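You operate a simulated robot arm through the tools that you are given. There is no shell and no other tool.

You run a simulated two-armed robot. Do the job below in one go: nothing can be reset, and whatever is moved stays where it is left.

## Task
Slacken the coarse strainer's nut for washing and tighten the fine one's.
Fine: hold each with one hand and turn its nut with the other; coarse one, nut backed off, into the wash pail; fine one, nut hand-tight, on the tin tray. Set down upright: coarse strainer, fine strainer.

The check looks at the end state, three seconds after you hand in, the way a careful person would. Anything else that was tipped, shoved, dropped, spilled or broken makes it a failure.

## Robot
Two 7-joint arms with two-finger parallel grippers on one trunk, on a base that drives. Base frame: it is fixed to the floor where the robot stands at the start and does not move with it; the origin is under the middle of the robot, x ahead of it, y to its left, z up. Lengths are in mm, angles in degrees, forces in N, time in s.
The left shoulder is at the start at [50, 168, 1107], the right one opposite. With the tool pointing down near the work surface each hand reaches from about 100 to 640 mm from the robot's upright axis, wherever it stands, measured 20 degrees to its own side. Places, roughly: coarse strainer [1000, 3250, 1000]; coarse strainer nut [900, 3400, 1000]; fine strainer [1000, 3500, 1000]; fine strainer nut [1000, 3500, 1000]; tray [1200, 3600, 800]; wash pail [750, 3250, 1000]. Payload 1.57 kg a hand.
The tool frame of a hand sits at the grasp point between the pads (the TCP): z along the fingers, y along the line on which they close. The tips reach 30 mm beyond it. Largest opening 80 mm; finger width 17, thickness 12; the body of the gripper, 40 by 82 mm, starts 80 mm behind the TCP.
Orientation is that of the tool frame in the base frame, as [roll, pitch, yaw] about the fixed x, y, z axes, in that order (R = Rz(yaw) Ry(pitch) Rx(roll)). With the fingers straight down and closing along the base's y, the tool's x points along the base's -x, its y along +y and its z along -z.

## Interface
- The arms move only by the tool play_rows. It takes "left_deltas", "right_deltas" or both (then of equal length, played together; a hand with none holds still); each is a list of rows, each an object of numbers (a shift or turn left out is 0, a gripper value left out holds the last): "jaw": the gripper command, from -1 (shut) to 1 (fully open), values between in proportion; "dx", "dy", "dz": the shift along the tool's x, y, z in units of 30 mm (1.0 is 30 mm); "wx", "wy", "wz": the turn, a rotation vector about the tool's x, y, z in units of 6 degrees (1.0 is 6 degrees). In form: [{"jaw": .., "dx": .., "dy": .., "dz": .., "wx": .., "wy": .., "wz": ..}, ...]. A call has 1 to 20 rows; each row shifts and turns the commanded pose from where the row before left it, along the tool's axes as they then stand. A call with a number of a shift or a turn outside -1 to 1 is refused whole. A row lasts 0.2 s, in which the tool goes at most 50 mm and 8.6 degrees; a call with a longer step from one row to the next is refused whole, and so is a gripper value outside its range. A pose out of reach is approached as far as the arm can. The call stops where the force on the tool passes 40 N (or 10 N more than at its start, if that is more) or the arm is blocked; 0.2 s more then pass. The fingers move at their own pace (about 45 mm/s each) and stop on an object; they squeeze with about 43 N. The grip force told is the motor's: it shows also when the fingers shut on nothing. Time passes only in rows, and 0.2 s behind the last, so rows that do not move let the fingers close. It gives the time, the measured TCP pose, the force on the tool (base axes), the opening and the grip force at its end, in the units of the frame above (readings bear some noise), with the torque about the TCP (base axes, N m) and any sound that the robot's microphone picked up.
- Cameras (640 x 400 px; columns grow to the right, rows downward): "scene" is now at [130.3, 10, 1332.9]; the picture's right is [0.11, -0.99, 0.00], its down [-0.44, -0.05, -0.90] and it looks along [0.89, 0.10, -0.44] (base axes); focal length 278 px, centre (320, 200). "left" rides on the left gripper at [72, 7, -122] in its tool frame; the picture's right is [-0.09, 1.00, 0.00], its down [-0.84, -0.08, -0.54] and it looks along [-0.54, -0.05, 0.84] (tool axes); focal length 238 px, centre (320, 200). "right" rides on the right gripper at [72, -7, -122] in its tool frame; the picture's right is [0.09, 1.00, 0.00], its down [-0.84, 0.08, -0.54] and it looks along [-0.54, 0.05, 0.84] (tool axes); focal length 238 px, centre (320, 200).
- capture(camera): a new picture of that camera. The clock stands still meanwhile.
- raise_lower(by): slides the trunk up (or, below 0, down) by that many mm; the arms and the scene camera ride with it, the base frame stays. It gives what a move gives, with no picture.
- roll_base(legs): drives the robot by 1 to 6 legs, each [ahead, left, turn to the left] in mm, mm and degrees, along the robot's own axes; the way and the turn of a leg run together, so that a leg with both is an arc; at most 1500 mm and 180 degrees a leg. The arms and the cameras ride along, it lands a little off, and it stops where it bumps. It gives what a move gives.
- head_to(pan, tilt): turns the head with the scene camera to pan (to the left, within 80 degrees either way) and tilt (down, from -29 to 69), counted from straight ahead of the robot. It gives what a move gives.
- point_at(camera, pixels): for up to 12 pixels [column, row] of the newest picture of that camera ("zoom" is the newest enlarged one), the place [x, y, z] in the base frame of the surface seen there, good to about 3 mm. The clock stands still meanwhile.
- close_up(camera, box): a new picture of the part [left, top, right, bottom] of that camera's present view, enlarged. The clock stands still meanwhile.
- hand_in(): hands the job in; it is judged then, once.

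Leave the grippers open and the arms clear of the work at the hand-in unless told otherwise.

The tools are called after ">>>" by a JSON object that holds its "name" and its "arguments". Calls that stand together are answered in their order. play_rows: Moves the arms, as the interface text tells. Its arguments: {"type":"object","properties":{"left_deltas":{"type":"array","items":{"type":"object","properties":{"jaw":{"type":"number"},"dx":{"type":"number"},"dy":{"type":"number"},"dz":{"type":"number"},"wx":{"type":"number"},"wy":{"type":"number"},"wz":{"type":"number"}}}},"right_deltas":{"type":"array","items":{"type":"object","properties":{"jaw":{"type":"number"},"dx":{"type":"number"},"dy":{"type":"number"},"dz":{"type":"number"},"wx":{"type":"number"},"wy":{"type":"number"},"wz":{"type":"number"}}}}},"required":[]} The other tools are called the same way: raise_lower (by) slides the trunk up or down; roll_base (legs) drives the base; head_to (pan, tilt) turns the head that bears the scene camera; capture (camera) takes a picture; point_at (camera, pixels) gives the place of the surface under pixels of a picture; close_up (camera, box) takes an enlarged picture of a part of a camera's view; hand_in () hands the job in.

At the start:

```text
t: 0.0
left_tcp_pos: [360.4, 196.4, 1191.5]
left_tcp_rot: [-180.0, 0.0, -179.9]
left_force: [-0.3, 0.8, -0.9]
left_torque: [0.02, 0.03, -0.01]
left_grip_width: 80.1
left_grasp_force: 0.1
right_tcp_pos: [424.4, -211.9, 1151.2]
right_tcp_rot: [180.0, 0.0, 179.9]
right_force: [0.4, 0.2, 0.0]
right_torque: [0.01, -0.02, -0.02]
right_grip_width: 80.0
right_grasp_force: 0.1
trunk travel left (down, up): [-275.0, 168.0]
robot x, y, heading: [3.0, 0.4, -0.1]
head pan, tilt: [6.5, 26.2]
```

scene: 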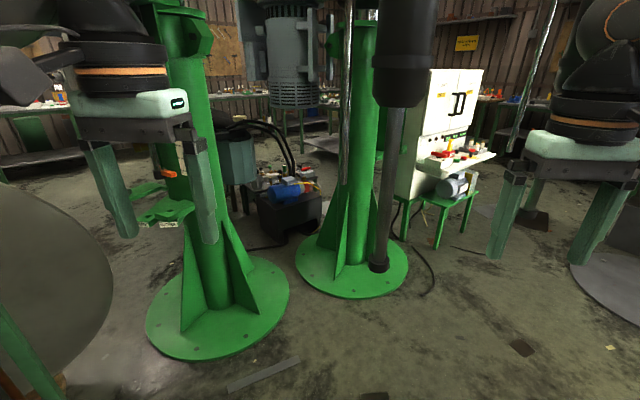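
right: 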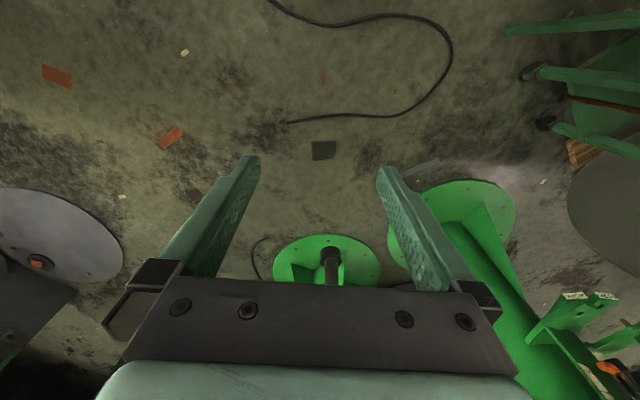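
left: 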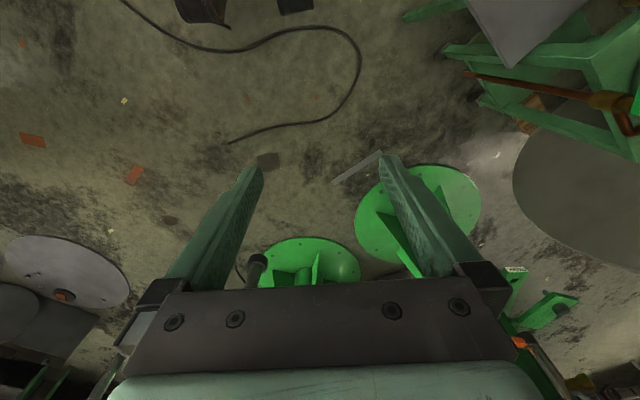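

The scene shows a workshop with green pillars ahead; the work should be far to the left (y about 3300). I turn the head left to look that way.

>>> {"name": "head_to", "arguments": {"pan": 75, "tilt": 15}}

```text
t: 1.4
left_tcp_pos: [359.8, 196.7, 1191.0]
left_tcp_rot: [-179.9, 0.0, -179.9]
left_force: [-1.4, 0.5, 0.1]
left_torque: [0.01, 0.01, -0.02]
left_grip_width: 80.0
left_grasp_force: 0.0
right_tcp_pos: [424.0, -211.6, 1151.0]
right_tcp_rot: [-180.0, 0.0, 180.0]
right_force: [0.6, -0.6, 0.1]
right_torque: [-0.02, -0.02, 0.01]
right_grip_width: 80.0
right_grasp_force: 0.0
trunk travel left (down, up): [-275.0, 168.0]
robot x, y, heading: [-2.2, -2.6, 0.1]
head pan, tilt: [75.0, 15.0]
```

The head is turned; I take a scene picture.

>>> {"name": "capture", "arguments": {"camera": "scene"}}

```text
taken
```

scene: 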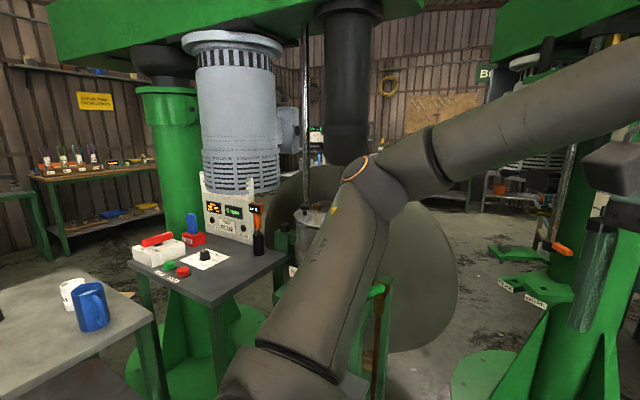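

The left arm blocks the middle of the view; to the left I see benches with cups and a machine. I measure several points to map the floor and the benches.

>>> {"name": "point_at", "arguments": {"camera": "scene", "pixels": [[90, 305], [60, 335], [205, 257], [230, 290], [165, 380], [305, 210], [440, 300], [270, 255], [500, 260], [150, 160], [510, 200], [250, 150]]}}

>>> {"name": "close_up", "arguments": {"camera": "scene", "box": [100, 120, 420, 320]}}

```text
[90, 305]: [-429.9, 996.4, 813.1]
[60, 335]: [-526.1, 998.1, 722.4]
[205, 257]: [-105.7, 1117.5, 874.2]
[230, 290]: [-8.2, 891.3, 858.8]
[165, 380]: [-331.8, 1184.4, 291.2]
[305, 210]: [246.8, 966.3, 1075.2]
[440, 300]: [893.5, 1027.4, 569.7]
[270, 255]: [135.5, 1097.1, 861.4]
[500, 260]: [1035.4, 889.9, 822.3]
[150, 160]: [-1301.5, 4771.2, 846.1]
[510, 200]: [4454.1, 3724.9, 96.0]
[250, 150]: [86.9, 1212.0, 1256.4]
```

```text
2.00 times, centred on (260, 220) of scene
```

zoom: 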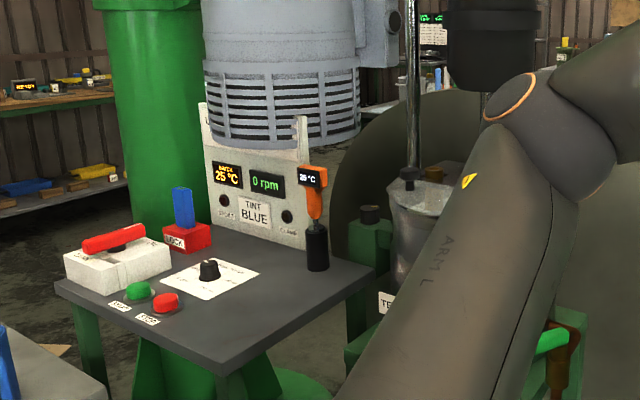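

I see a machine near (0, 1100) and a big disk behind the arm. I look at other directions to plan the way.

>>> {"name": "head_to", "arguments": {"pan": 45, "tilt": 20}}

>>> {"name": "capture", "arguments": {"camera": "scene"}}

>>> {"name": "point_at", "arguments": {"camera": "scene", "pixels": [[100, 300], [200, 300], [300, 300], [400, 300], [500, 300], [100, 200], [200, 200], [300, 200], [400, 200], [500, 200], [600, 300], [320, 380]]}}

```text
t: 2.4
left_tcp_pos: [360.8, 197.0, 1192.6]
left_tcp_rot: [179.9, 0.0, -179.9]
left_force: [-0.2, 0.9, -0.1]
left_torque: [-0.04, 0.01, -0.03]
left_grip_width: 80.0
left_grasp_force: 0.1
right_tcp_pos: [424.3, -209.7, 1150.6]
right_tcp_rot: [179.9, 0.0, -180.0]
right_force: [0.4, -0.2, 0.1]
right_torque: [0.0, 0.02, 0.0]
right_grip_width: 79.8
right_grasp_force: 0.1
trunk travel left (down, up): [-275.0, 168.0]
robot x, y, heading: [-1.5, -0.6, -0.1]
head pan, tilt: [45.0, 20.0]
```

```text
taken
```

scene: 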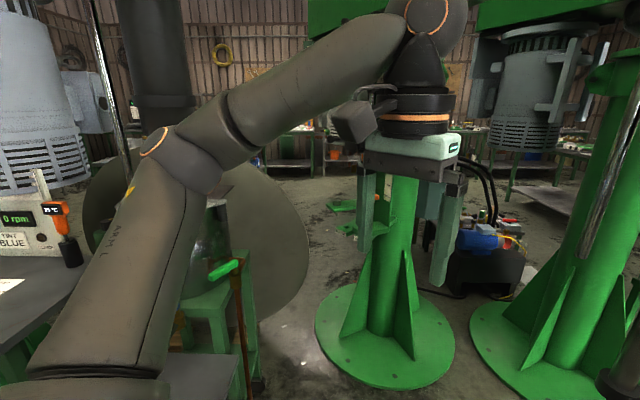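

```text
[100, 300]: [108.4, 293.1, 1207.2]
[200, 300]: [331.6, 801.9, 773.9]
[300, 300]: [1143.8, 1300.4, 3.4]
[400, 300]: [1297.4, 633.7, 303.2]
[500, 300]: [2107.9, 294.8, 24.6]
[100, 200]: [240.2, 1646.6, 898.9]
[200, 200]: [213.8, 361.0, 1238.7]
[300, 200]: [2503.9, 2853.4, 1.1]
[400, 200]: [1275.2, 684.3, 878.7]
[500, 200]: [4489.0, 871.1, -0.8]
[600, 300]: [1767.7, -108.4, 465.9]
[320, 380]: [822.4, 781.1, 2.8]
```

A pillar stands near (1350, 620), a green stool and a disk near (330..900, 800..1500). I measure edges to find a passage.

>>> {"name": "point_at", "arguments": {"camera": "scene", "pixels": [[300, 250], [285, 200], [270, 300], [230, 300], [250, 370], [265, 360], [320, 330], [340, 375], [450, 350], [390, 290], [330, 150], [260, 230]]}}

>>> {"name": "close_up", "arguments": {"camera": "scene", "box": [200, 130, 360, 230]}}

```text
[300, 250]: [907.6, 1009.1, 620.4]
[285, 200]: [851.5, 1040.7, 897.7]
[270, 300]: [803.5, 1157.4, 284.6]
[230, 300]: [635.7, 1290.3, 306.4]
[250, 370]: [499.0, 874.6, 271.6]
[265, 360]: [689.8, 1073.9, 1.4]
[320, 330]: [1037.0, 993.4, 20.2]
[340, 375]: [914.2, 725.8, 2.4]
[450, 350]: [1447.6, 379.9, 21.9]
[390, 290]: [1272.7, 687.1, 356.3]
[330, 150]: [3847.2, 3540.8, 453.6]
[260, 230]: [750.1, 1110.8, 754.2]
```

```text
4.00 times, centred on (280, 180) of scene
```

zoom: 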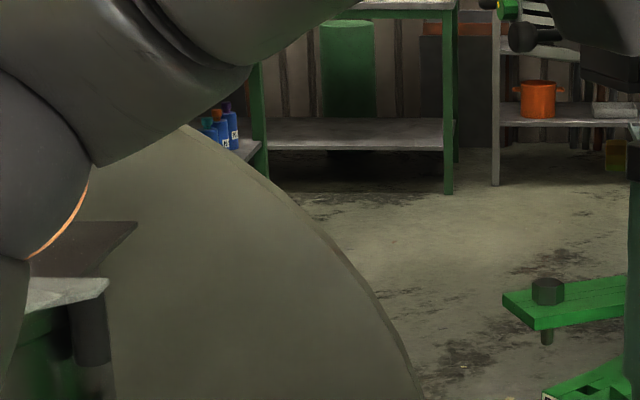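

I keep surveying: straight ahead with low tilt, to see base extents and the floor near the robot.

>>> {"name": "head_to", "arguments": {"pan": 0, "tilt": 45}}

>>> {"name": "capture", "arguments": {"camera": "scene"}}

>>> {"name": "head_to", "arguments": {"pan": -60, "tilt": 20}}

>>> {"name": "capture", "arguments": {"camera": "scene"}}

>>> {"name": "point_at", "arguments": {"camera": "scene", "pixels": [[100, 300], [200, 300], [300, 300], [400, 300], [500, 300], [100, 200], [200, 200], [300, 200], [400, 200], [500, 200], [600, 300], [320, 380]]}}

```text
t: 3.5
left_tcp_pos: [360.4, 197.8, 1192.3]
left_tcp_rot: [-180.0, 0.0, -179.9]
left_force: [-0.2, 0.3, -0.3]
left_torque: [-0.02, -0.01, 0.02]
left_grip_width: 79.9
left_grasp_force: 0.1
right_tcp_pos: [424.1, -211.6, 1150.9]
right_tcp_rot: [-180.0, 0.1, 180.0]
right_force: [-1.1, 0.2, -0.6]
right_torque: [-0.01, -0.03, -0.02]
right_grip_width: 80.1
right_grasp_force: 0.0
trunk travel left (down, up): [-275.0, 168.0]
robot x, y, heading: [-2.3, 2.9, -0.2]
head pan, tilt: [0.0, 45.0]
```

```text
taken
```

scene: 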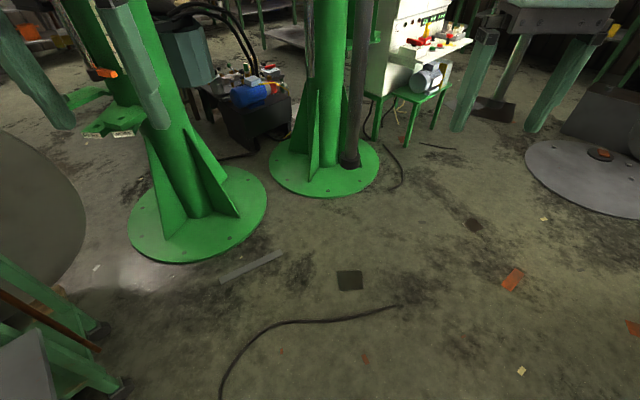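

```text
t: 4.8
left_tcp_pos: [361.0, 198.7, 1190.7]
left_tcp_rot: [-179.9, -0.1, -179.9]
left_force: [-0.9, 0.1, 0.9]
left_torque: [0.0, -0.01, 0.02]
left_grip_width: 80.2
left_grasp_force: 0.0
right_tcp_pos: [423.8, -211.3, 1150.9]
right_tcp_rot: [180.0, 0.0, 180.0]
right_force: [0.1, -0.8, -0.1]
right_torque: [0.02, 0.01, 0.01]
right_grip_width: 79.9
right_grasp_force: 0.0
trunk travel left (down, up): [-275.0, 168.0]
robot x, y, heading: [-1.7, 1.4, 0.1]
head pan, tilt: [-60.0, 20.0]
```

```text
taken
```

scene: 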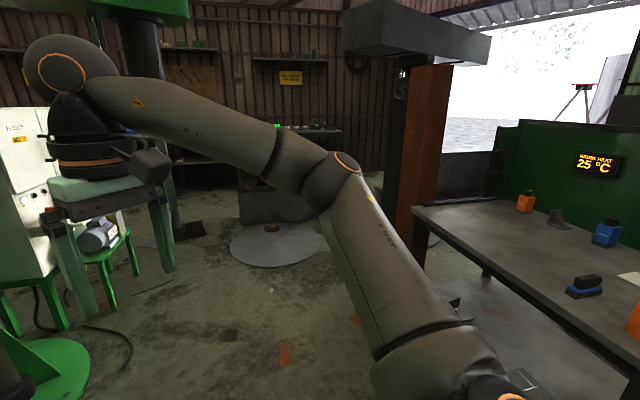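

```text
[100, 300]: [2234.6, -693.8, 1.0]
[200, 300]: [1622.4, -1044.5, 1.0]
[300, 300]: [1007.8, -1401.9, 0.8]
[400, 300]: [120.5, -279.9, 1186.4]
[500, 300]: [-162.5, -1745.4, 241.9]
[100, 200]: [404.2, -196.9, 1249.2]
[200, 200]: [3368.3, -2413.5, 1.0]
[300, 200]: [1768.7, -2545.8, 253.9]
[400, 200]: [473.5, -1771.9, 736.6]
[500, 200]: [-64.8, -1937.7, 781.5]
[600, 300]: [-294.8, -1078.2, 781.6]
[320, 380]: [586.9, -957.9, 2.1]
```

Right side leads far away; I turn the base 90° left in place (all hands stay within ~500 mm of the axis, nothing within that radius) to look at the left passage.

>>> {"name": "roll_base", "arguments": {"legs": [[0, 0, 90]]}}

>>> {"name": "head_to", "arguments": {"pan": 0, "tilt": 25}}

>>> {"name": "capture", "arguments": {"camera": "scene"}}

>>> {"name": "point_at", "arguments": {"camera": "scene", "pixels": [[100, 300], [200, 300], [300, 300], [400, 300], [500, 300], [100, 200], [200, 200], [300, 200], [400, 200], [500, 200], [600, 300], [320, 380]]}}

```text
t: 9.0
left_tcp_pos: [-195.8, 360.4, 1191.8]
left_tcp_rot: [-179.9, 0.0, -90.3]
left_force: [0.3, -0.7, -0.1]
left_torque: [-0.02, -0.02, 0.0]
left_grip_width: 80.1
left_grasp_force: 0.1
right_tcp_pos: [214.3, 422.6, 1150.5]
right_tcp_rot: [-179.9, -0.1, -90.4]
right_force: [-0.7, -0.3, -0.1]
right_torque: [0.0, -0.02, 0.01]
right_grip_width: 80.1
right_grasp_force: 0.0
trunk travel left (down, up): [-275.0, 168.0]
robot x, y, heading: [0.8, -1.8, 89.6]
head pan, tilt: [-60.0, 20.0]
```

```text
t: 10.3
left_tcp_pos: [-194.7, 362.4, 1190.9]
left_tcp_rot: [-180.0, 0.0, -90.3]
left_force: [-0.1, 0.1, -0.3]
left_torque: [0.01, 0.01, 0.0]
left_grip_width: 79.7
left_grasp_force: 0.1
right_tcp_pos: [215.3, 423.0, 1149.5]
right_tcp_rot: [-180.0, 0.1, -90.4]
right_force: [0.4, -0.7, -0.1]
right_torque: [0.02, 0.03, -0.01]
right_grip_width: 80.1
right_grasp_force: 0.0
trunk travel left (down, up): [-275.0, 168.0]
robot x, y, heading: [-1.0, -3.8, 89.5]
head pan, tilt: [0.0, 25.0]
```

```text
taken
```

scene: 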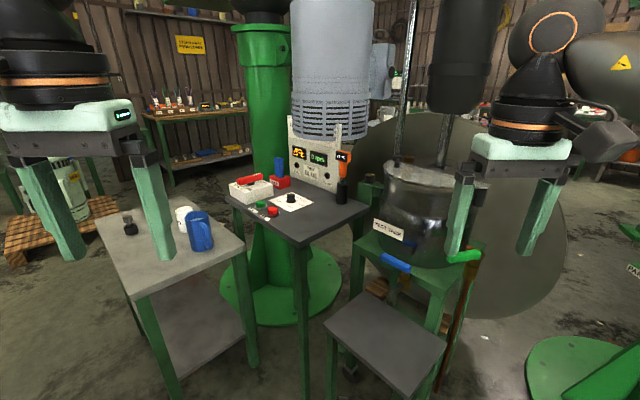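

```text
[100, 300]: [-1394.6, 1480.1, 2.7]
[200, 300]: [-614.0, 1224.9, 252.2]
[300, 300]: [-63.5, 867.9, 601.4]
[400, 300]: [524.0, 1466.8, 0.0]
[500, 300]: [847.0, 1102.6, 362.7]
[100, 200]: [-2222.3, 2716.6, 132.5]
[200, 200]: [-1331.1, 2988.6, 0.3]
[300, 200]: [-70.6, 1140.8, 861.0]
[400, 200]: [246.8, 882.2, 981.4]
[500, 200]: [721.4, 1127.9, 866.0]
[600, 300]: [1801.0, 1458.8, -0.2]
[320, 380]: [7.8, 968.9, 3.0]
```

The picture shows a table at left, passage left of it towards a bench on the wall, and things behind the disk at upper right (590,110). I measure these.

>>> {"name": "point_at", "arguments": {"camera": "scene", "pixels": [[590, 112], [610, 150], [480, 108], [145, 350], [110, 215], [190, 225], [85, 215], [30, 260], [165, 380], [240, 280], [310, 290], [540, 340]]}}

>>> {"name": "close_up", "arguments": {"camera": "scene", "box": [480, 70, 640, 170]}}

>>> {"name": "close_up", "arguments": {"camera": "scene", "box": [360, 0, 520, 100]}}

```text
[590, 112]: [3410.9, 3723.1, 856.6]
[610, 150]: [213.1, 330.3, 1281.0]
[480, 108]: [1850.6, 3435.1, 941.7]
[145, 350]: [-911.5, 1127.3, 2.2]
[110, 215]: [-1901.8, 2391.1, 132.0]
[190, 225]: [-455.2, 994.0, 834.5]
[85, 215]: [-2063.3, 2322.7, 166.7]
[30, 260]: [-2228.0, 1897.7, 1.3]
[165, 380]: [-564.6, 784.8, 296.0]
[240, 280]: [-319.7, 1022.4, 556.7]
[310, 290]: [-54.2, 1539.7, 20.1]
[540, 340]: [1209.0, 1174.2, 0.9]
```

```text
4.00 times, centred on (560, 120) of scene
```

zoom: 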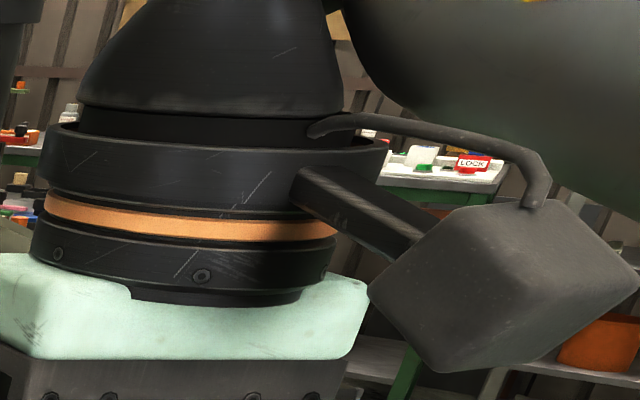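

```text
4.00 times, centred on (440, 50) of scene
```

zoom: 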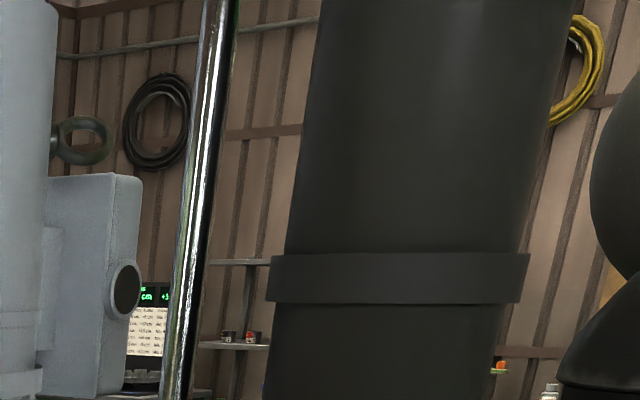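

The bench runs along the far wall (y≈3400–3700). The way left around the table looks wide. I look further left (towards −x) before driving there.

>>> {"name": "head_to", "arguments": {"pan": 65, "tilt": 25}}

>>> {"name": "capture", "arguments": {"camera": "scene"}}

>>> {"name": "point_at", "arguments": {"camera": "scene", "pixels": [[100, 300], [200, 300], [300, 300], [400, 300], [500, 300], [100, 200], [200, 200], [300, 200], [400, 200], [500, 200], [600, 300], [320, 380]]}}

```text
t: 11.6
left_tcp_pos: [-194.7, 361.4, 1191.5]
left_tcp_rot: [179.9, 0.0, -90.4]
left_force: [-0.2, 0.4, 0.2]
left_torque: [-0.02, -0.01, -0.01]
left_grip_width: 80.1
left_grasp_force: 0.1
right_tcp_pos: [214.0, 423.6, 1151.3]
right_tcp_rot: [-180.0, 0.0, -90.5]
right_force: [-0.5, -0.2, 0.2]
right_torque: [-0.03, -0.01, -0.04]
right_grip_width: 80.1
right_grasp_force: 0.0
trunk travel left (down, up): [-275.0, 168.0]
robot x, y, heading: [-1.9, 0.7, 89.5]
head pan, tilt: [65.0, 25.0]
```

```text
taken
```

scene: 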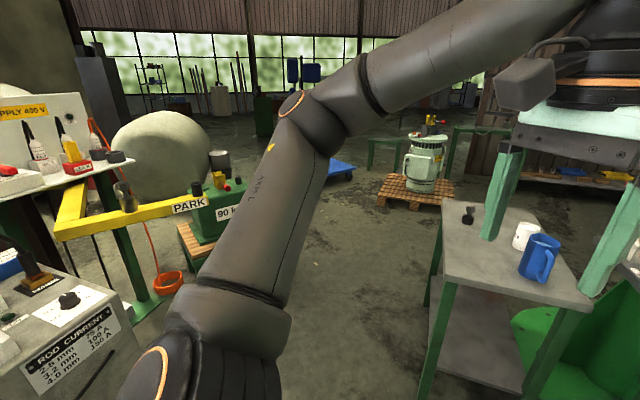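

```text
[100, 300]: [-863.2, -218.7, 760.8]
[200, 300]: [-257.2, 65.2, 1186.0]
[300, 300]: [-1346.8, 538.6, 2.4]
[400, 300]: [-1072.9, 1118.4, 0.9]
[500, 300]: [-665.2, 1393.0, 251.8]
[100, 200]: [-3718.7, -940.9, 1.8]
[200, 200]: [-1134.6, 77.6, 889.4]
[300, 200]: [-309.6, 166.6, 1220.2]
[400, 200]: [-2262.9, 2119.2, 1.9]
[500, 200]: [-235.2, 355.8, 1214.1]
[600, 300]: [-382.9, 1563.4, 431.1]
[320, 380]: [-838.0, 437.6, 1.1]
```

I see a welder with a PARK barrier at left and the table at right, with a floor corridor between. I measure corridor edges.

>>> {"name": "point_at", "arguments": {"camera": "scene", "pixels": [[443, 262], [430, 370], [425, 300], [470, 190], [185, 203], [180, 285], [215, 235], [175, 265], [385, 200], [595, 305], [330, 180], [445, 210]]}}

```text
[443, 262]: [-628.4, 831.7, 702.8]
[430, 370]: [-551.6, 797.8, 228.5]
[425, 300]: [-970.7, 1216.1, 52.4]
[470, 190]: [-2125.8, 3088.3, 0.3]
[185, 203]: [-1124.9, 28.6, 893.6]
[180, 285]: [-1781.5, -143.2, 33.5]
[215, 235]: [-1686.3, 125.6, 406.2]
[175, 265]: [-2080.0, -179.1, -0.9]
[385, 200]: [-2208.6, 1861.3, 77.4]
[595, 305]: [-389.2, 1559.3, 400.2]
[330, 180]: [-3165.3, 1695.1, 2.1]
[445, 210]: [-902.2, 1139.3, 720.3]
```

The corridor centre runs from here along about heading 153° to (−1300, 650). I turn 64° left and drive 1450 mm ahead.

>>> {"name": "roll_base", "arguments": {"legs": [[0, 0, 64], [1400, 0, 0]]}}

>>> {"name": "head_to", "arguments": {"pan": -60, "tilt": 25}}

>>> {"name": "capture", "arguments": {"camera": "scene"}}

>>> {"name": "point_at", "arguments": {"camera": "scene", "pixels": [[100, 300], [200, 300], [300, 300], [400, 300], [500, 300], [100, 200], [200, 200], [300, 200], [400, 200], [500, 200], [600, 300], [320, 380]]}}

```text
t: 21.4
left_tcp_pos: [-1659.8, 598.7, 1192.2]
left_tcp_rot: [-179.9, 0.0, -26.5]
left_force: [0.3, -0.4, -0.4]
left_torque: [0.0, 0.02, 0.0]
left_grip_width: 79.8
left_grasp_force: 0.0
right_tcp_pos: [-1535.6, 991.3, 1150.2]
right_tcp_rot: [180.0, 0.1, -26.5]
right_force: [0.0, 0.3, -0.8]
right_torque: [-0.02, 0.04, -0.03]
right_grip_width: 79.8
right_grasp_force: 0.0
trunk travel left (down, up): [-275.0, 168.0]
robot x, y, heading: [-1252.4, 616.0, 153.5]
head pan, tilt: [65.0, 25.0]
```

```text
t: 23.5
left_tcp_pos: [-1660.2, 598.0, 1191.7]
left_tcp_rot: [-180.0, 0.0, -26.5]
left_force: [-0.4, 0.3, -0.7]
left_torque: [0.01, 0.02, 0.0]
left_grip_width: 80.1
left_grasp_force: 0.0
right_tcp_pos: [-1534.5, 991.9, 1149.8]
right_tcp_rot: [179.9, 0.0, -26.6]
right_force: [-0.3, -0.2, -0.1]
right_torque: [-0.01, 0.02, 0.0]
right_grip_width: 80.1
right_grasp_force: 0.1
trunk travel left (down, up): [-275.0, 168.0]
robot x, y, heading: [-1250.5, 613.3, 153.2]
head pan, tilt: [-60.0, 25.0]
```

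```text
taken
```

scene: 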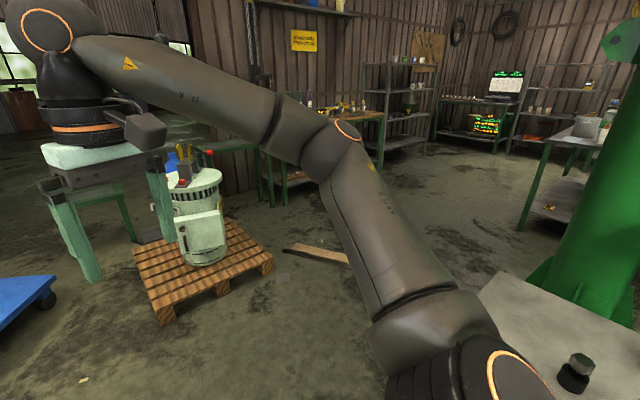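

```text
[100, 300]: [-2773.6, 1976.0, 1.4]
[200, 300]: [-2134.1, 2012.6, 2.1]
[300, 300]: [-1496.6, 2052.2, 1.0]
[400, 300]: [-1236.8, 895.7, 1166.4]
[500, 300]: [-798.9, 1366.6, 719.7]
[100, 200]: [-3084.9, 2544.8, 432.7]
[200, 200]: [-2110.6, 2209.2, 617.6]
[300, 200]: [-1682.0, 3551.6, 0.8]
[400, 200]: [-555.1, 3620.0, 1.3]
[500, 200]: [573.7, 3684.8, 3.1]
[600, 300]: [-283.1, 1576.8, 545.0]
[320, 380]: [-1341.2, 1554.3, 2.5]
```

Open floor ahead; at right (545,150) a table beyond the pillar with an object. I measure the plank at (315,250) and that table.

>>> {"name": "point_at", "arguments": {"camera": "scene", "pixels": [[290, 250], [345, 260], [545, 145], [585, 125], [575, 180], [525, 225], [635, 260], [270, 265], [480, 130], [610, 130], [560, 140], [545, 270]]}}

>>> {"name": "close_up", "arguments": {"camera": "scene", "box": [480, 70, 640, 170]}}

```text
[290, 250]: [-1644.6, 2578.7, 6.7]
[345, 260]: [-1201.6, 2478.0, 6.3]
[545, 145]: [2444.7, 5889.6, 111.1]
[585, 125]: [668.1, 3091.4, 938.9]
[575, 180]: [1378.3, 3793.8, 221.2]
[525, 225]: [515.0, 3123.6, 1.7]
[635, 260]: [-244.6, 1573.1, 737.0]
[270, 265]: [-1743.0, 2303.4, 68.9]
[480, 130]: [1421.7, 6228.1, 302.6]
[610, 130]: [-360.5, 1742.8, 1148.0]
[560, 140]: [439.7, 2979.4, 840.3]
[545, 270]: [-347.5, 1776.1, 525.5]
```

```text
4.00 times, centred on (560, 120) of scene
```

zoom: 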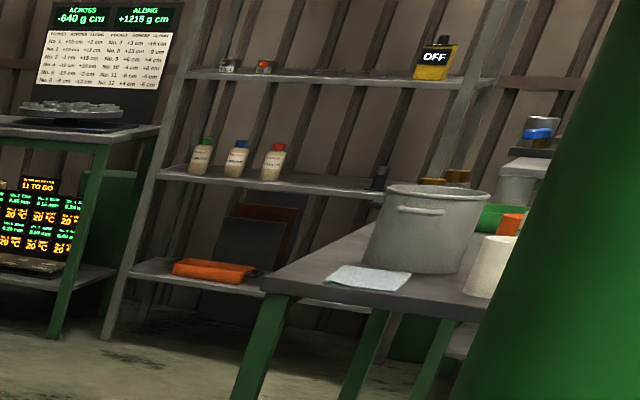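

Pail on a table near (668, 3091), table left-front corner near (440, 2980). Route: via (−1500,1300) to (−400,2400), keeping >400 mm from table corner, plank and pillar.

>>> {"name": "roll_base", "arguments": {"legs": [[0, 0, -43], [730, 0, 0], [0, 0, -64], [1500, 0, 0], [0, 0, 44]]}}

>>> {"name": "head_to", "arguments": {"pan": -60, "tilt": 20}}

>>> {"name": "capture", "arguments": {"camera": "scene"}}

```text
t: 41.2
left_tcp_pos: [-662.8, 2730.6, 1192.1]
left_tcp_rot: [-179.9, 0.0, -89.0]
left_force: [-0.5, -0.4, 0.7]
left_torque: [-0.01, 0.02, 0.0]
left_grip_width: 80.0
left_grasp_force: 0.1
right_tcp_pos: [-254.9, 2801.6, 1150.4]
right_tcp_rot: [180.0, 0.1, -89.1]
right_force: [0.9, -0.1, 0.7]
right_torque: [0.0, 0.0, -0.01]
right_grip_width: 80.0
right_grasp_force: 0.0
trunk travel left (down, up): [-275.0, 168.0]
robot x, y, heading: [-458.4, 2375.2, 90.9]
head pan, tilt: [-60.0, 25.0]
```

```text
t: 41.9
left_tcp_pos: [-662.7, 2731.4, 1192.2]
left_tcp_rot: [180.0, 0.0, -89.0]
left_force: [0.0, 0.2, -0.9]
left_torque: [0.01, -0.02, -0.01]
left_grip_width: 80.1
left_grasp_force: 0.0
right_tcp_pos: [-256.0, 2801.0, 1151.3]
right_tcp_rot: [-179.9, 0.0, -89.0]
right_force: [-0.3, 0.1, -0.2]
right_torque: [0.03, -0.01, 0.0]
right_grip_width: 80.0
right_grasp_force: 0.1
trunk travel left (down, up): [-275.0, 168.0]
robot x, y, heading: [-462.3, 2372.6, 91.0]
head pan, tilt: [-60.0, 20.0]
```

```text
taken
```

scene: 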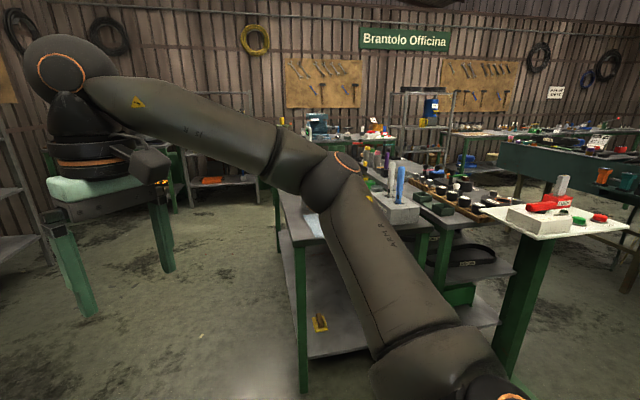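

I see the work table behind the right arm and a small stand at right (540,215). I measure them.

>>> {"name": "point_at", "arguments": {"camera": "scene", "pixels": [[295, 240], [302, 340], [400, 210], [500, 330], [490, 212], [600, 225], [520, 290], [450, 280], [465, 190], [290, 200], [340, 350], [625, 215]]}}

>>> {"name": "close_up", "arguments": {"camera": "scene", "box": [260, 110, 500, 260]}}

```text
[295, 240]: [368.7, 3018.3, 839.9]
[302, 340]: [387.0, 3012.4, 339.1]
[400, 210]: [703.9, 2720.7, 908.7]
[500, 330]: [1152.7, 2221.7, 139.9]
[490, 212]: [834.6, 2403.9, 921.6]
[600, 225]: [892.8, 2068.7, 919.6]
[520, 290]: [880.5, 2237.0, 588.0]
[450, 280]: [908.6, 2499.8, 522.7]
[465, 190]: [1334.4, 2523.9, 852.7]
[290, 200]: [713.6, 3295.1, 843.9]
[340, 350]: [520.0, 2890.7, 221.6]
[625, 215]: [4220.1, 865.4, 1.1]
```

```text
2.67 times, centred on (380, 185) of scene
```

zoom: 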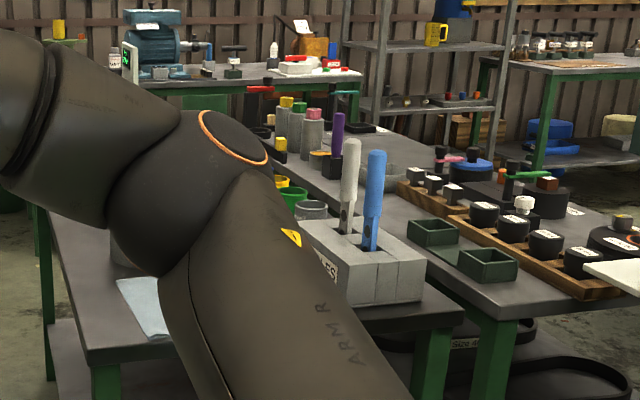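

The arm hides the table. I turn the base right 60° in place (free floor around) to look straight at it.

>>> {"name": "roll_base", "arguments": {"legs": [[0, 0, -63]]}}

>>> {"name": "raise_lower", "arguments": {"by": 160}}

>>> {"name": "head_to", "arguments": {"pan": 0, "tilt": 25}}

>>> {"name": "capture", "arguments": {"camera": "scene"}}

>>> {"name": "close_up", "arguments": {"camera": "scene", "box": [200, 80, 440, 230]}}

```text
t: 45.1
left_tcp_pos: [-234.5, 2716.6, 1192.5]
left_tcp_rot: [-180.0, 0.0, -151.9]
left_force: [-0.2, 0.3, -0.1]
left_torque: [0.01, 0.01, 0.0]
left_grip_width: 80.1
left_grasp_force: 0.0
right_tcp_pos: [14.7, 2385.0, 1150.5]
right_tcp_rot: [-180.0, 0.0, -152.1]
right_force: [-0.5, -0.2, 0.2]
right_torque: [-0.05, 0.02, 0.0]
right_grip_width: 80.0
right_grasp_force: 0.0
trunk travel left (down, up): [-275.0, 168.0]
robot x, y, heading: [-462.1, 2374.2, 27.9]
head pan, tilt: [-60.0, 20.0]
```

```text
t: 46.9
left_tcp_pos: [-234.9, 2716.7, 1351.4]
left_tcp_rot: [-180.0, -0.1, -151.9]
left_force: [-0.3, -0.3, -0.6]
left_torque: [-0.02, 0.02, -0.03]
left_grip_width: 79.9
left_grasp_force: 0.1
right_tcp_pos: [14.0, 2385.5, 1309.8]
right_tcp_rot: [-180.0, 0.0, -152.0]
right_force: [0.2, 0.2, -1.3]
right_torque: [-0.01, -0.02, 0.03]
right_grip_width: 80.1
right_grasp_force: 0.1
trunk travel left (down, up): [-435.0, 8.0]
robot x, y, heading: [-459.3, 2372.7, 27.7]
head pan, tilt: [-60.0, 20.0]
```

```text
t: 48.2
left_tcp_pos: [-234.7, 2717.2, 1351.9]
left_tcp_rot: [180.0, 0.0, -152.0]
left_force: [-0.5, 0.7, 0.2]
left_torque: [-0.02, 0.0, 0.01]
left_grip_width: 79.9
left_grasp_force: 0.1
right_tcp_pos: [13.1, 2386.0, 1310.3]
right_tcp_rot: [-179.9, 0.0, -152.1]
right_force: [-0.1, 0.1, -0.6]
right_torque: [-0.03, -0.01, -0.04]
right_grip_width: 80.0
right_grasp_force: 0.1
trunk travel left (down, up): [-435.0, 8.0]
robot x, y, heading: [-459.7, 2372.8, 28.2]
head pan, tilt: [0.0, 25.0]
```

```text
taken
```

scene: 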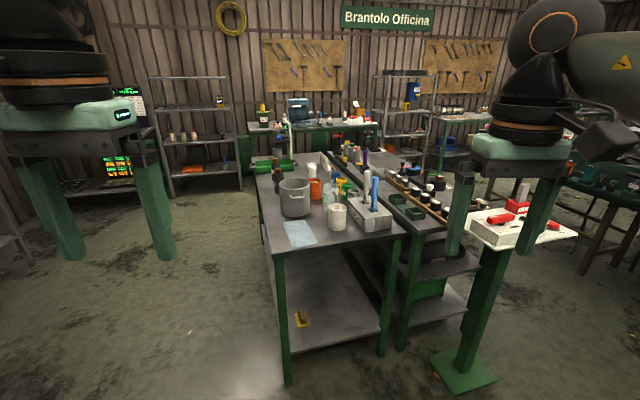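

```text
2.67 times, centred on (320, 155) of scene
```

zoom: 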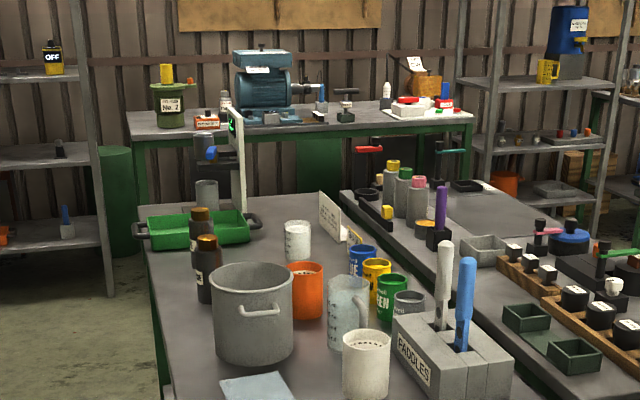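

I see two tables: a paint table with pots, a green tray, paddles; and a second with items. I measure a grid of objects.

>>> {"name": "point_at", "arguments": {"camera": "zoom", "pixels": [[250, 310], [195, 232], [297, 240], [305, 290], [345, 310], [365, 360], [205, 265], [360, 150], [440, 150], [465, 186], [470, 245], [415, 200]]}}

>>> {"name": "point_at", "arguments": {"camera": "scene", "pixels": [[265, 235], [283, 330], [390, 235], [260, 160], [320, 155], [440, 225], [500, 215], [555, 235], [480, 375], [365, 145], [345, 125], [380, 220]]}}

>>> {"name": "close_up", "arguments": {"camera": "scene", "box": [230, 130, 310, 180]}}

>>> {"name": "close_up", "arguments": {"camera": "scene", "box": [320, 125, 400, 175]}}

>>> {"name": "close_up", "arguments": {"camera": "scene", "box": [380, 140, 460, 190]}}

```text
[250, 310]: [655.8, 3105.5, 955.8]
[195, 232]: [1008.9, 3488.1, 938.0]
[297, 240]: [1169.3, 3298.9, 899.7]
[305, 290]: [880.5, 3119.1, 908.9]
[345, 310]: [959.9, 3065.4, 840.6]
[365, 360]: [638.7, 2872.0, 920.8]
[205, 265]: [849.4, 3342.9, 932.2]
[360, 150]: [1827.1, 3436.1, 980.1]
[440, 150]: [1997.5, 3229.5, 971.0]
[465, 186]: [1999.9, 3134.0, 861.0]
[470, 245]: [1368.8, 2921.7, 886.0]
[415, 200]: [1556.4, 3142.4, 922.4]
```

```text
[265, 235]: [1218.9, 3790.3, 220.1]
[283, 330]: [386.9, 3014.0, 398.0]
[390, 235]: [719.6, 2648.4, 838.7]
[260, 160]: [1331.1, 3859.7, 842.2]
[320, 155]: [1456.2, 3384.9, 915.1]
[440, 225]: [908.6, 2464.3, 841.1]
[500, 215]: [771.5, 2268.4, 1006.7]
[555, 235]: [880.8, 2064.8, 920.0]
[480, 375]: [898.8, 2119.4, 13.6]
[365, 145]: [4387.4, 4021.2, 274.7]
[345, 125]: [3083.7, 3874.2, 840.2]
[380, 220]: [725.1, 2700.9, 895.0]
```

```text
8.00 times, centred on (270, 155) of scene
```

zoom: 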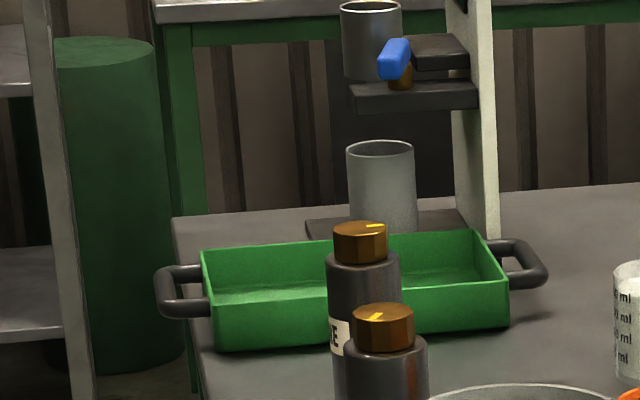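

```text
8.00 times, centred on (360, 150) of scene
```

zoom: 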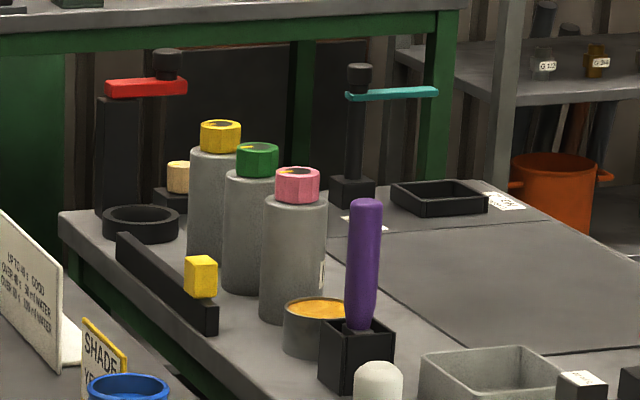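

```text
8.00 times, centred on (420, 165) of scene
```

zoom: 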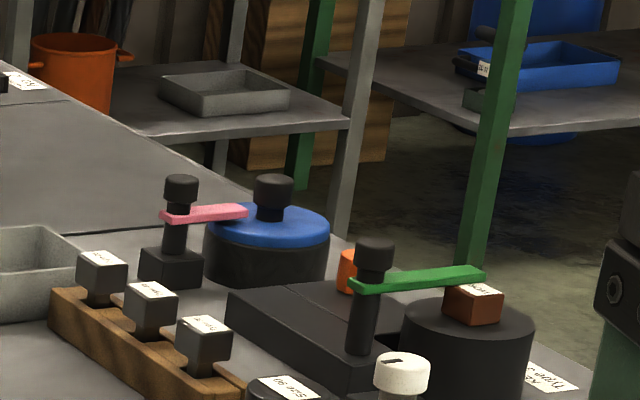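

The two dark cylinders with brass hex nuts near (849,3343) and (1000,3450) look like the strainers, the grey pot near (656,3105) the pail, the green tray near (1150,3560). I check floor clearance on the table's left side and the close details.

>>> {"name": "point_at", "arguments": {"camera": "scene", "pixels": [[172, 195], [240, 188], [200, 250], [250, 220], [130, 160], [100, 195], [250, 300], [220, 210], [255, 182]]}}

>>> {"name": "close_up", "arguments": {"camera": "scene", "box": [260, 150, 356, 210]}}

```text
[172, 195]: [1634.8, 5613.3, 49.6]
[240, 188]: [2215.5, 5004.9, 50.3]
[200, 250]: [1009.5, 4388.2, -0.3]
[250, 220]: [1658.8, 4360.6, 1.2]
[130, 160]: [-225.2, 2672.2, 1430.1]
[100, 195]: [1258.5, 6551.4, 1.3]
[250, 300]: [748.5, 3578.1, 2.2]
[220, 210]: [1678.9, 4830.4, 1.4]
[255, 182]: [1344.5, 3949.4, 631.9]
```

```text
6.67 times, centred on (308, 180) of scene
```

zoom: 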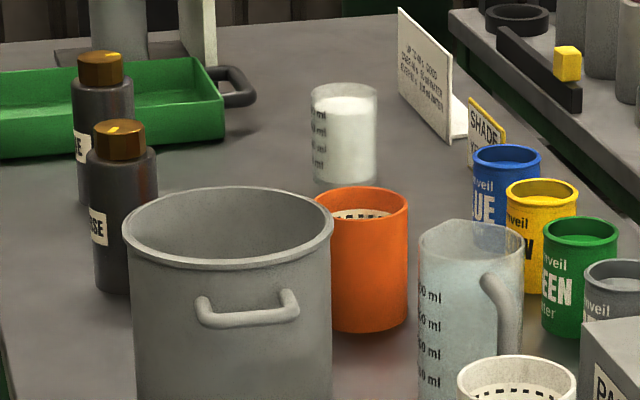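

The nearer cylinder reads "…RSE" (coarse), the farther "…E" (fine). Floor is free on that side. I drive around to the table's left side, standing 700 mm off its edge, then face it.

>>> {"name": "roll_base", "arguments": {"legs": [[576, 744, 0], [903, 261, 0], [0, 0, -77]]}}

>>> {"name": "head_to", "arguments": {"pan": 0, "tilt": 35}}

>>> {"name": "capture", "arguments": {"camera": "scene"}}

```text
t: 62.9
left_tcp_pos: [749.6, 3845.2, 1352.0]
left_tcp_rot: [180.0, 0.0, 132.9]
left_force: [-0.2, -0.4, -1.3]
left_torque: [-0.01, -0.05, 0.04]
left_grip_width: 80.1
left_grasp_force: 0.1
right_tcp_pos: [494.2, 3521.2, 1310.6]
right_tcp_rot: [180.0, 0.0, 132.8]
right_force: [0.2, -0.2, 0.8]
right_torque: [0.02, -0.02, 0.01]
right_grip_width: 79.9
right_grasp_force: 0.1
trunk travel left (down, up): [-435.0, 8.0]
robot x, y, heading: [358.8, 3975.3, -47.2]
head pan, tilt: [0.0, 25.0]
```

```text
t: 63.7
left_tcp_pos: [751.1, 3845.0, 1351.7]
left_tcp_rot: [-180.0, 0.0, 133.0]
left_force: [-0.3, 0.5, -0.4]
left_torque: [0.02, 0.02, -0.01]
left_grip_width: 80.1
left_grasp_force: 0.0
right_tcp_pos: [494.9, 3521.0, 1310.8]
right_tcp_rot: [-179.9, 0.0, 132.9]
right_force: [-0.5, 0.0, -1.2]
right_torque: [0.02, 0.01, 0.0]
right_grip_width: 79.8
right_grasp_force: 0.1
trunk travel left (down, up): [-435.0, 8.0]
robot x, y, heading: [358.8, 3977.7, -46.9]
head pan, tilt: [0.0, 35.0]
```

```text
taken
```

scene: 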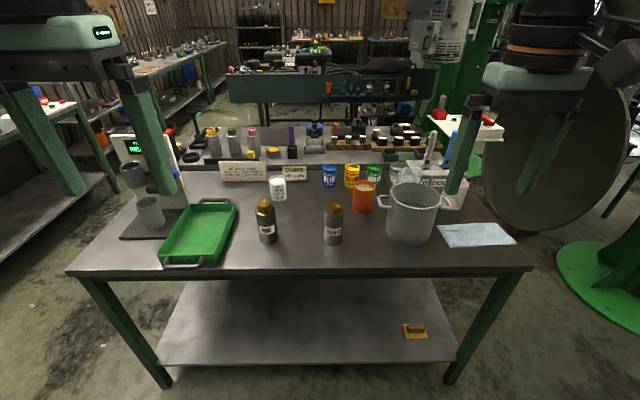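

The whole table is now in view: tray at left (200,232), fine strainer (266,222), coarse (334,225), pail (412,212). I zoom in to read labels and measure.

>>> {"name": "close_up", "arguments": {"camera": "scene", "box": [230, 180, 374, 270]}}

>>> {"name": "point_at", "arguments": {"camera": "zoom", "pixels": [[155, 95], [160, 150], [170, 230], [462, 115], [462, 160], [462, 230], [165, 278], [462, 282], [230, 290], [320, 200], [210, 60], [585, 110]]}}

>>> {"name": "close_up", "arguments": {"camera": "scene", "box": [200, 145, 360, 245]}}

>>> {"name": "point_at", "arguments": {"camera": "scene", "pixels": [[160, 265], [205, 258], [238, 203], [195, 203], [200, 232], [215, 200], [390, 200], [440, 200], [412, 240], [412, 210], [80, 272], [530, 265]]}}

```text
4.44 times, centred on (302, 225) of scene
```

zoom: 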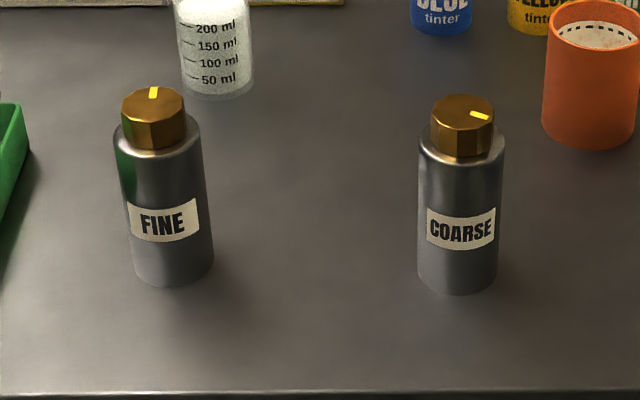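

```text
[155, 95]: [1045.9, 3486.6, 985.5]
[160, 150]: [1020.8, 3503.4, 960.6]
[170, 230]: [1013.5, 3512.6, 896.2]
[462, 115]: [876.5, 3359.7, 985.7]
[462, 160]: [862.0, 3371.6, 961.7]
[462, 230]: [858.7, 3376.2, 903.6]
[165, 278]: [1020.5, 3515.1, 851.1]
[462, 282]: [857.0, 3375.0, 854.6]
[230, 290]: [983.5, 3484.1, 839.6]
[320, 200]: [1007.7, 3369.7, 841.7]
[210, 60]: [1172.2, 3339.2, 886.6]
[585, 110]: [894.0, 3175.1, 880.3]
```

```text
4.00 times, centred on (280, 195) of scene
```

zoom: 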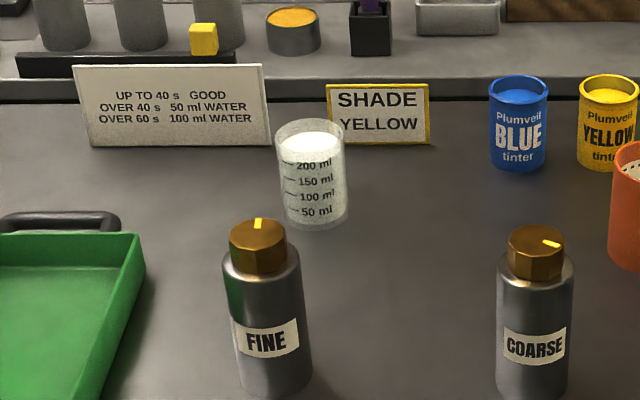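

```text
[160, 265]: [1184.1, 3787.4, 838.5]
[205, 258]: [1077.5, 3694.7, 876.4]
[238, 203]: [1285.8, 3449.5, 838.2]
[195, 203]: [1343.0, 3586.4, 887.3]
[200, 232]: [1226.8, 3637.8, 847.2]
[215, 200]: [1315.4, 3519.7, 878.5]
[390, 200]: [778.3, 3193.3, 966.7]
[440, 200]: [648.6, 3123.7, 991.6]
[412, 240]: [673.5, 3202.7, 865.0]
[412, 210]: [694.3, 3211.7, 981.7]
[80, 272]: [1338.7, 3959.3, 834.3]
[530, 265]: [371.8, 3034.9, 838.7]
```

Labels: FINE at (266,222), COARSE at (334,225). Both brass nuts have a yellow index mark. I look straight down to see how far the robot's base extends before driving closer.

>>> {"name": "head_to", "arguments": {"pan": 0, "tilt": 69}}

>>> {"name": "capture", "arguments": {"camera": "scene"}}

>>> {"name": "point_at", "arguments": {"camera": "scene", "pixels": [[320, 390], [320, 350], [320, 310], [320, 280], [200, 390], [440, 390], [320, 240], [260, 350], [380, 350], [320, 200], [320, 60], [320, 100]]}}

```text
t: 64.7
left_tcp_pos: [750.9, 3845.5, 1351.2]
left_tcp_rot: [-180.0, 0.0, 133.0]
left_force: [-0.5, 0.0, 0.4]
left_torque: [-0.01, 0.0, -0.02]
left_grip_width: 79.9
left_grasp_force: 0.1
right_tcp_pos: [494.1, 3520.6, 1310.3]
right_tcp_rot: [179.9, 0.0, 132.9]
right_force: [0.3, -0.3, -0.2]
right_torque: [-0.01, -0.02, -0.03]
right_grip_width: 79.5
right_grasp_force: 0.1
trunk travel left (down, up): [-435.0, 8.0]
robot x, y, heading: [358.6, 3972.9, -47.2]
head pan, tilt: [0.0, 68.8]
```

```text
taken
```

scene: 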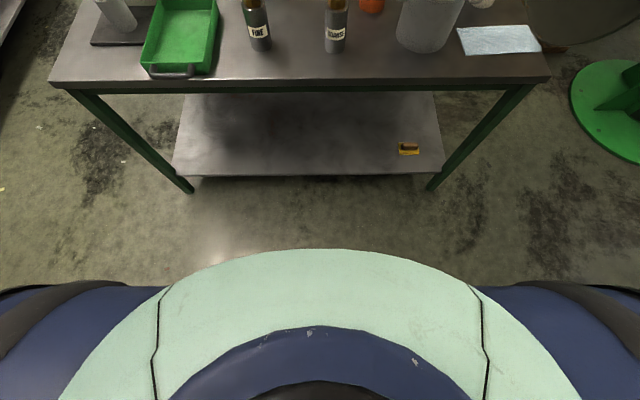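

```text
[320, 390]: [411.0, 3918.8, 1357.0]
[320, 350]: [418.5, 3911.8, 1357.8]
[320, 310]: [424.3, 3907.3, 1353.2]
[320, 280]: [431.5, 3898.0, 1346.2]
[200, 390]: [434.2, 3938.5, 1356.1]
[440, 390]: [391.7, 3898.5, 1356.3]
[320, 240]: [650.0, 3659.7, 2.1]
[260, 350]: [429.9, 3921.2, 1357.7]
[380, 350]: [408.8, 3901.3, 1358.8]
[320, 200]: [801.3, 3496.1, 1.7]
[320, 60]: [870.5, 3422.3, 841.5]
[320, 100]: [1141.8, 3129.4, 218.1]
```

The base stays within ~400 mm ahead. The table edge is ~688 mm ahead of my axis. I drive ahead 280 and right 108 so the coarse strainer is just left of centre and the pail to the right.

>>> {"name": "roll_base", "arguments": {"legs": [[140, -108, 0.9], [140, 0, 0]]}}

>>> {"name": "head_to", "arguments": {"pan": 0, "tilt": 50}}

>>> {"name": "capture", "arguments": {"camera": "scene"}}

>>> {"name": "close_up", "arguments": {"camera": "scene", "box": [220, 80, 460, 230]}}

```text
t: 67.2
left_tcp_pos: [865.1, 3572.9, 1350.8]
left_tcp_rot: [179.9, 0.0, 133.9]
left_force: [-0.4, 0.6, 0.3]
left_torque: [0.04, 0.04, -0.01]
left_grip_width: 79.9
left_grasp_force: 0.2
right_tcp_pos: [613.7, 3243.8, 1310.7]
right_tcp_rot: [-180.0, 0.0, 133.8]
right_force: [0.0, 0.4, -0.6]
right_torque: [-0.02, 0.0, 0.0]
right_grip_width: 80.1
right_grasp_force: 0.0
trunk travel left (down, up): [-435.0, 8.0]
robot x, y, heading: [472.9, 3697.9, -46.5]
head pan, tilt: [0.0, 68.8]
```

```text
t: 68.0
left_tcp_pos: [864.6, 3573.3, 1352.2]
left_tcp_rot: [179.9, 0.0, 133.8]
left_force: [-0.2, 0.0, -0.2]
left_torque: [0.0, -0.03, 0.02]
left_grip_width: 80.0
left_grasp_force: 0.1
right_tcp_pos: [612.5, 3245.5, 1310.6]
right_tcp_rot: [179.9, 0.1, 133.7]
right_force: [-0.5, 0.4, -0.5]
right_torque: [0.0, 0.01, -0.04]
right_grip_width: 80.0
right_grasp_force: 0.0
trunk travel left (down, up): [-435.0, 8.0]
robot x, y, heading: [469.5, 3698.4, -46.2]
head pan, tilt: [0.0, 50.0]
```

```text
taken
```

scene: 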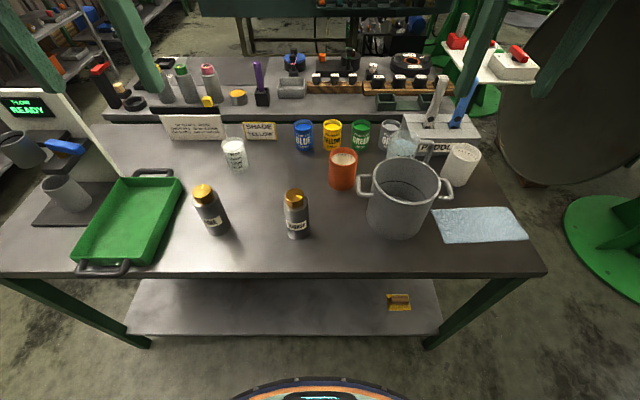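

```text
2.67 times, centred on (340, 155) of scene
```

zoom: 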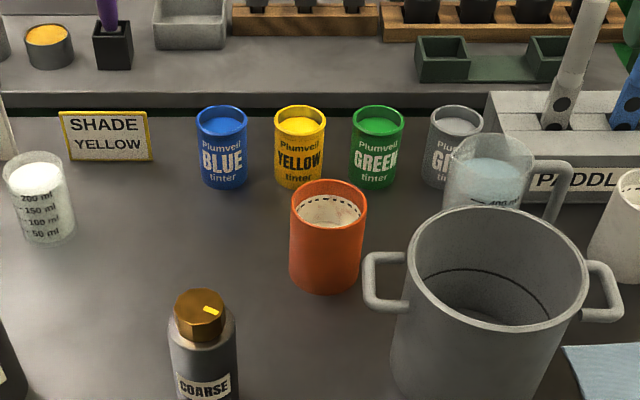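

Good view. I measure the coarse nut, both strainers, the pail rim and inside, and the tray interior.

>>> {"name": "close_up", "arguments": {"camera": "scene", "box": [264, 180, 328, 240]}}

>>> {"name": "point_at", "arguments": {"camera": "scene", "pixels": [[405, 190], [405, 205], [395, 220], [370, 178], [440, 178], [403, 160], [400, 202], [120, 215], [100, 240], [165, 190], [140, 180], [115, 240]]}}

>>> {"name": "close_up", "arguments": {"camera": "scene", "box": [350, 145, 470, 245]}}

```text
6.67 times, centred on (296, 210) of scene
```

zoom: 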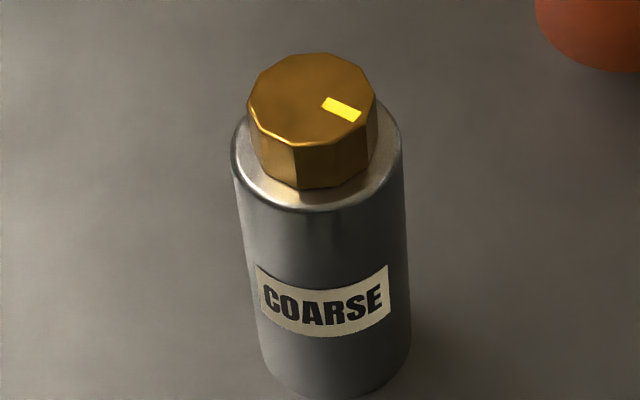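

```text
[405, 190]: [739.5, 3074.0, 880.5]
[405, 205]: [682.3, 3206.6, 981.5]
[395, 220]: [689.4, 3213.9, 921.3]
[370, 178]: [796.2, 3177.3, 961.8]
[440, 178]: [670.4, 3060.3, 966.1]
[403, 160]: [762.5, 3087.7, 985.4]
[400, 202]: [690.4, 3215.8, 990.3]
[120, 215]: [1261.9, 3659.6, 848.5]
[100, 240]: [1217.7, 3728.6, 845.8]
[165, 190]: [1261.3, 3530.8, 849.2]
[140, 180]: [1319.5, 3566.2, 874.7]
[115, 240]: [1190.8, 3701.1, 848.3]
```

```text
4.00 times, centred on (410, 195) of scene
```

zoom: 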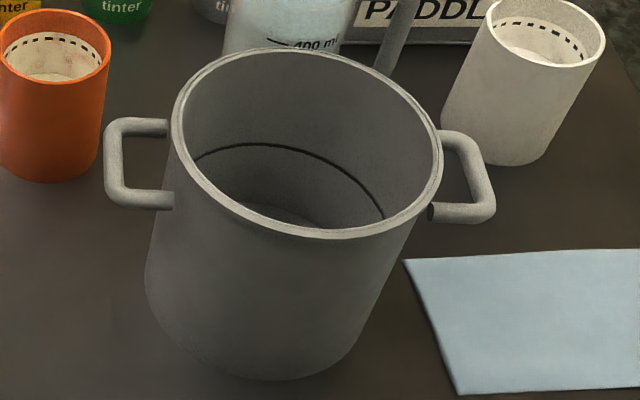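

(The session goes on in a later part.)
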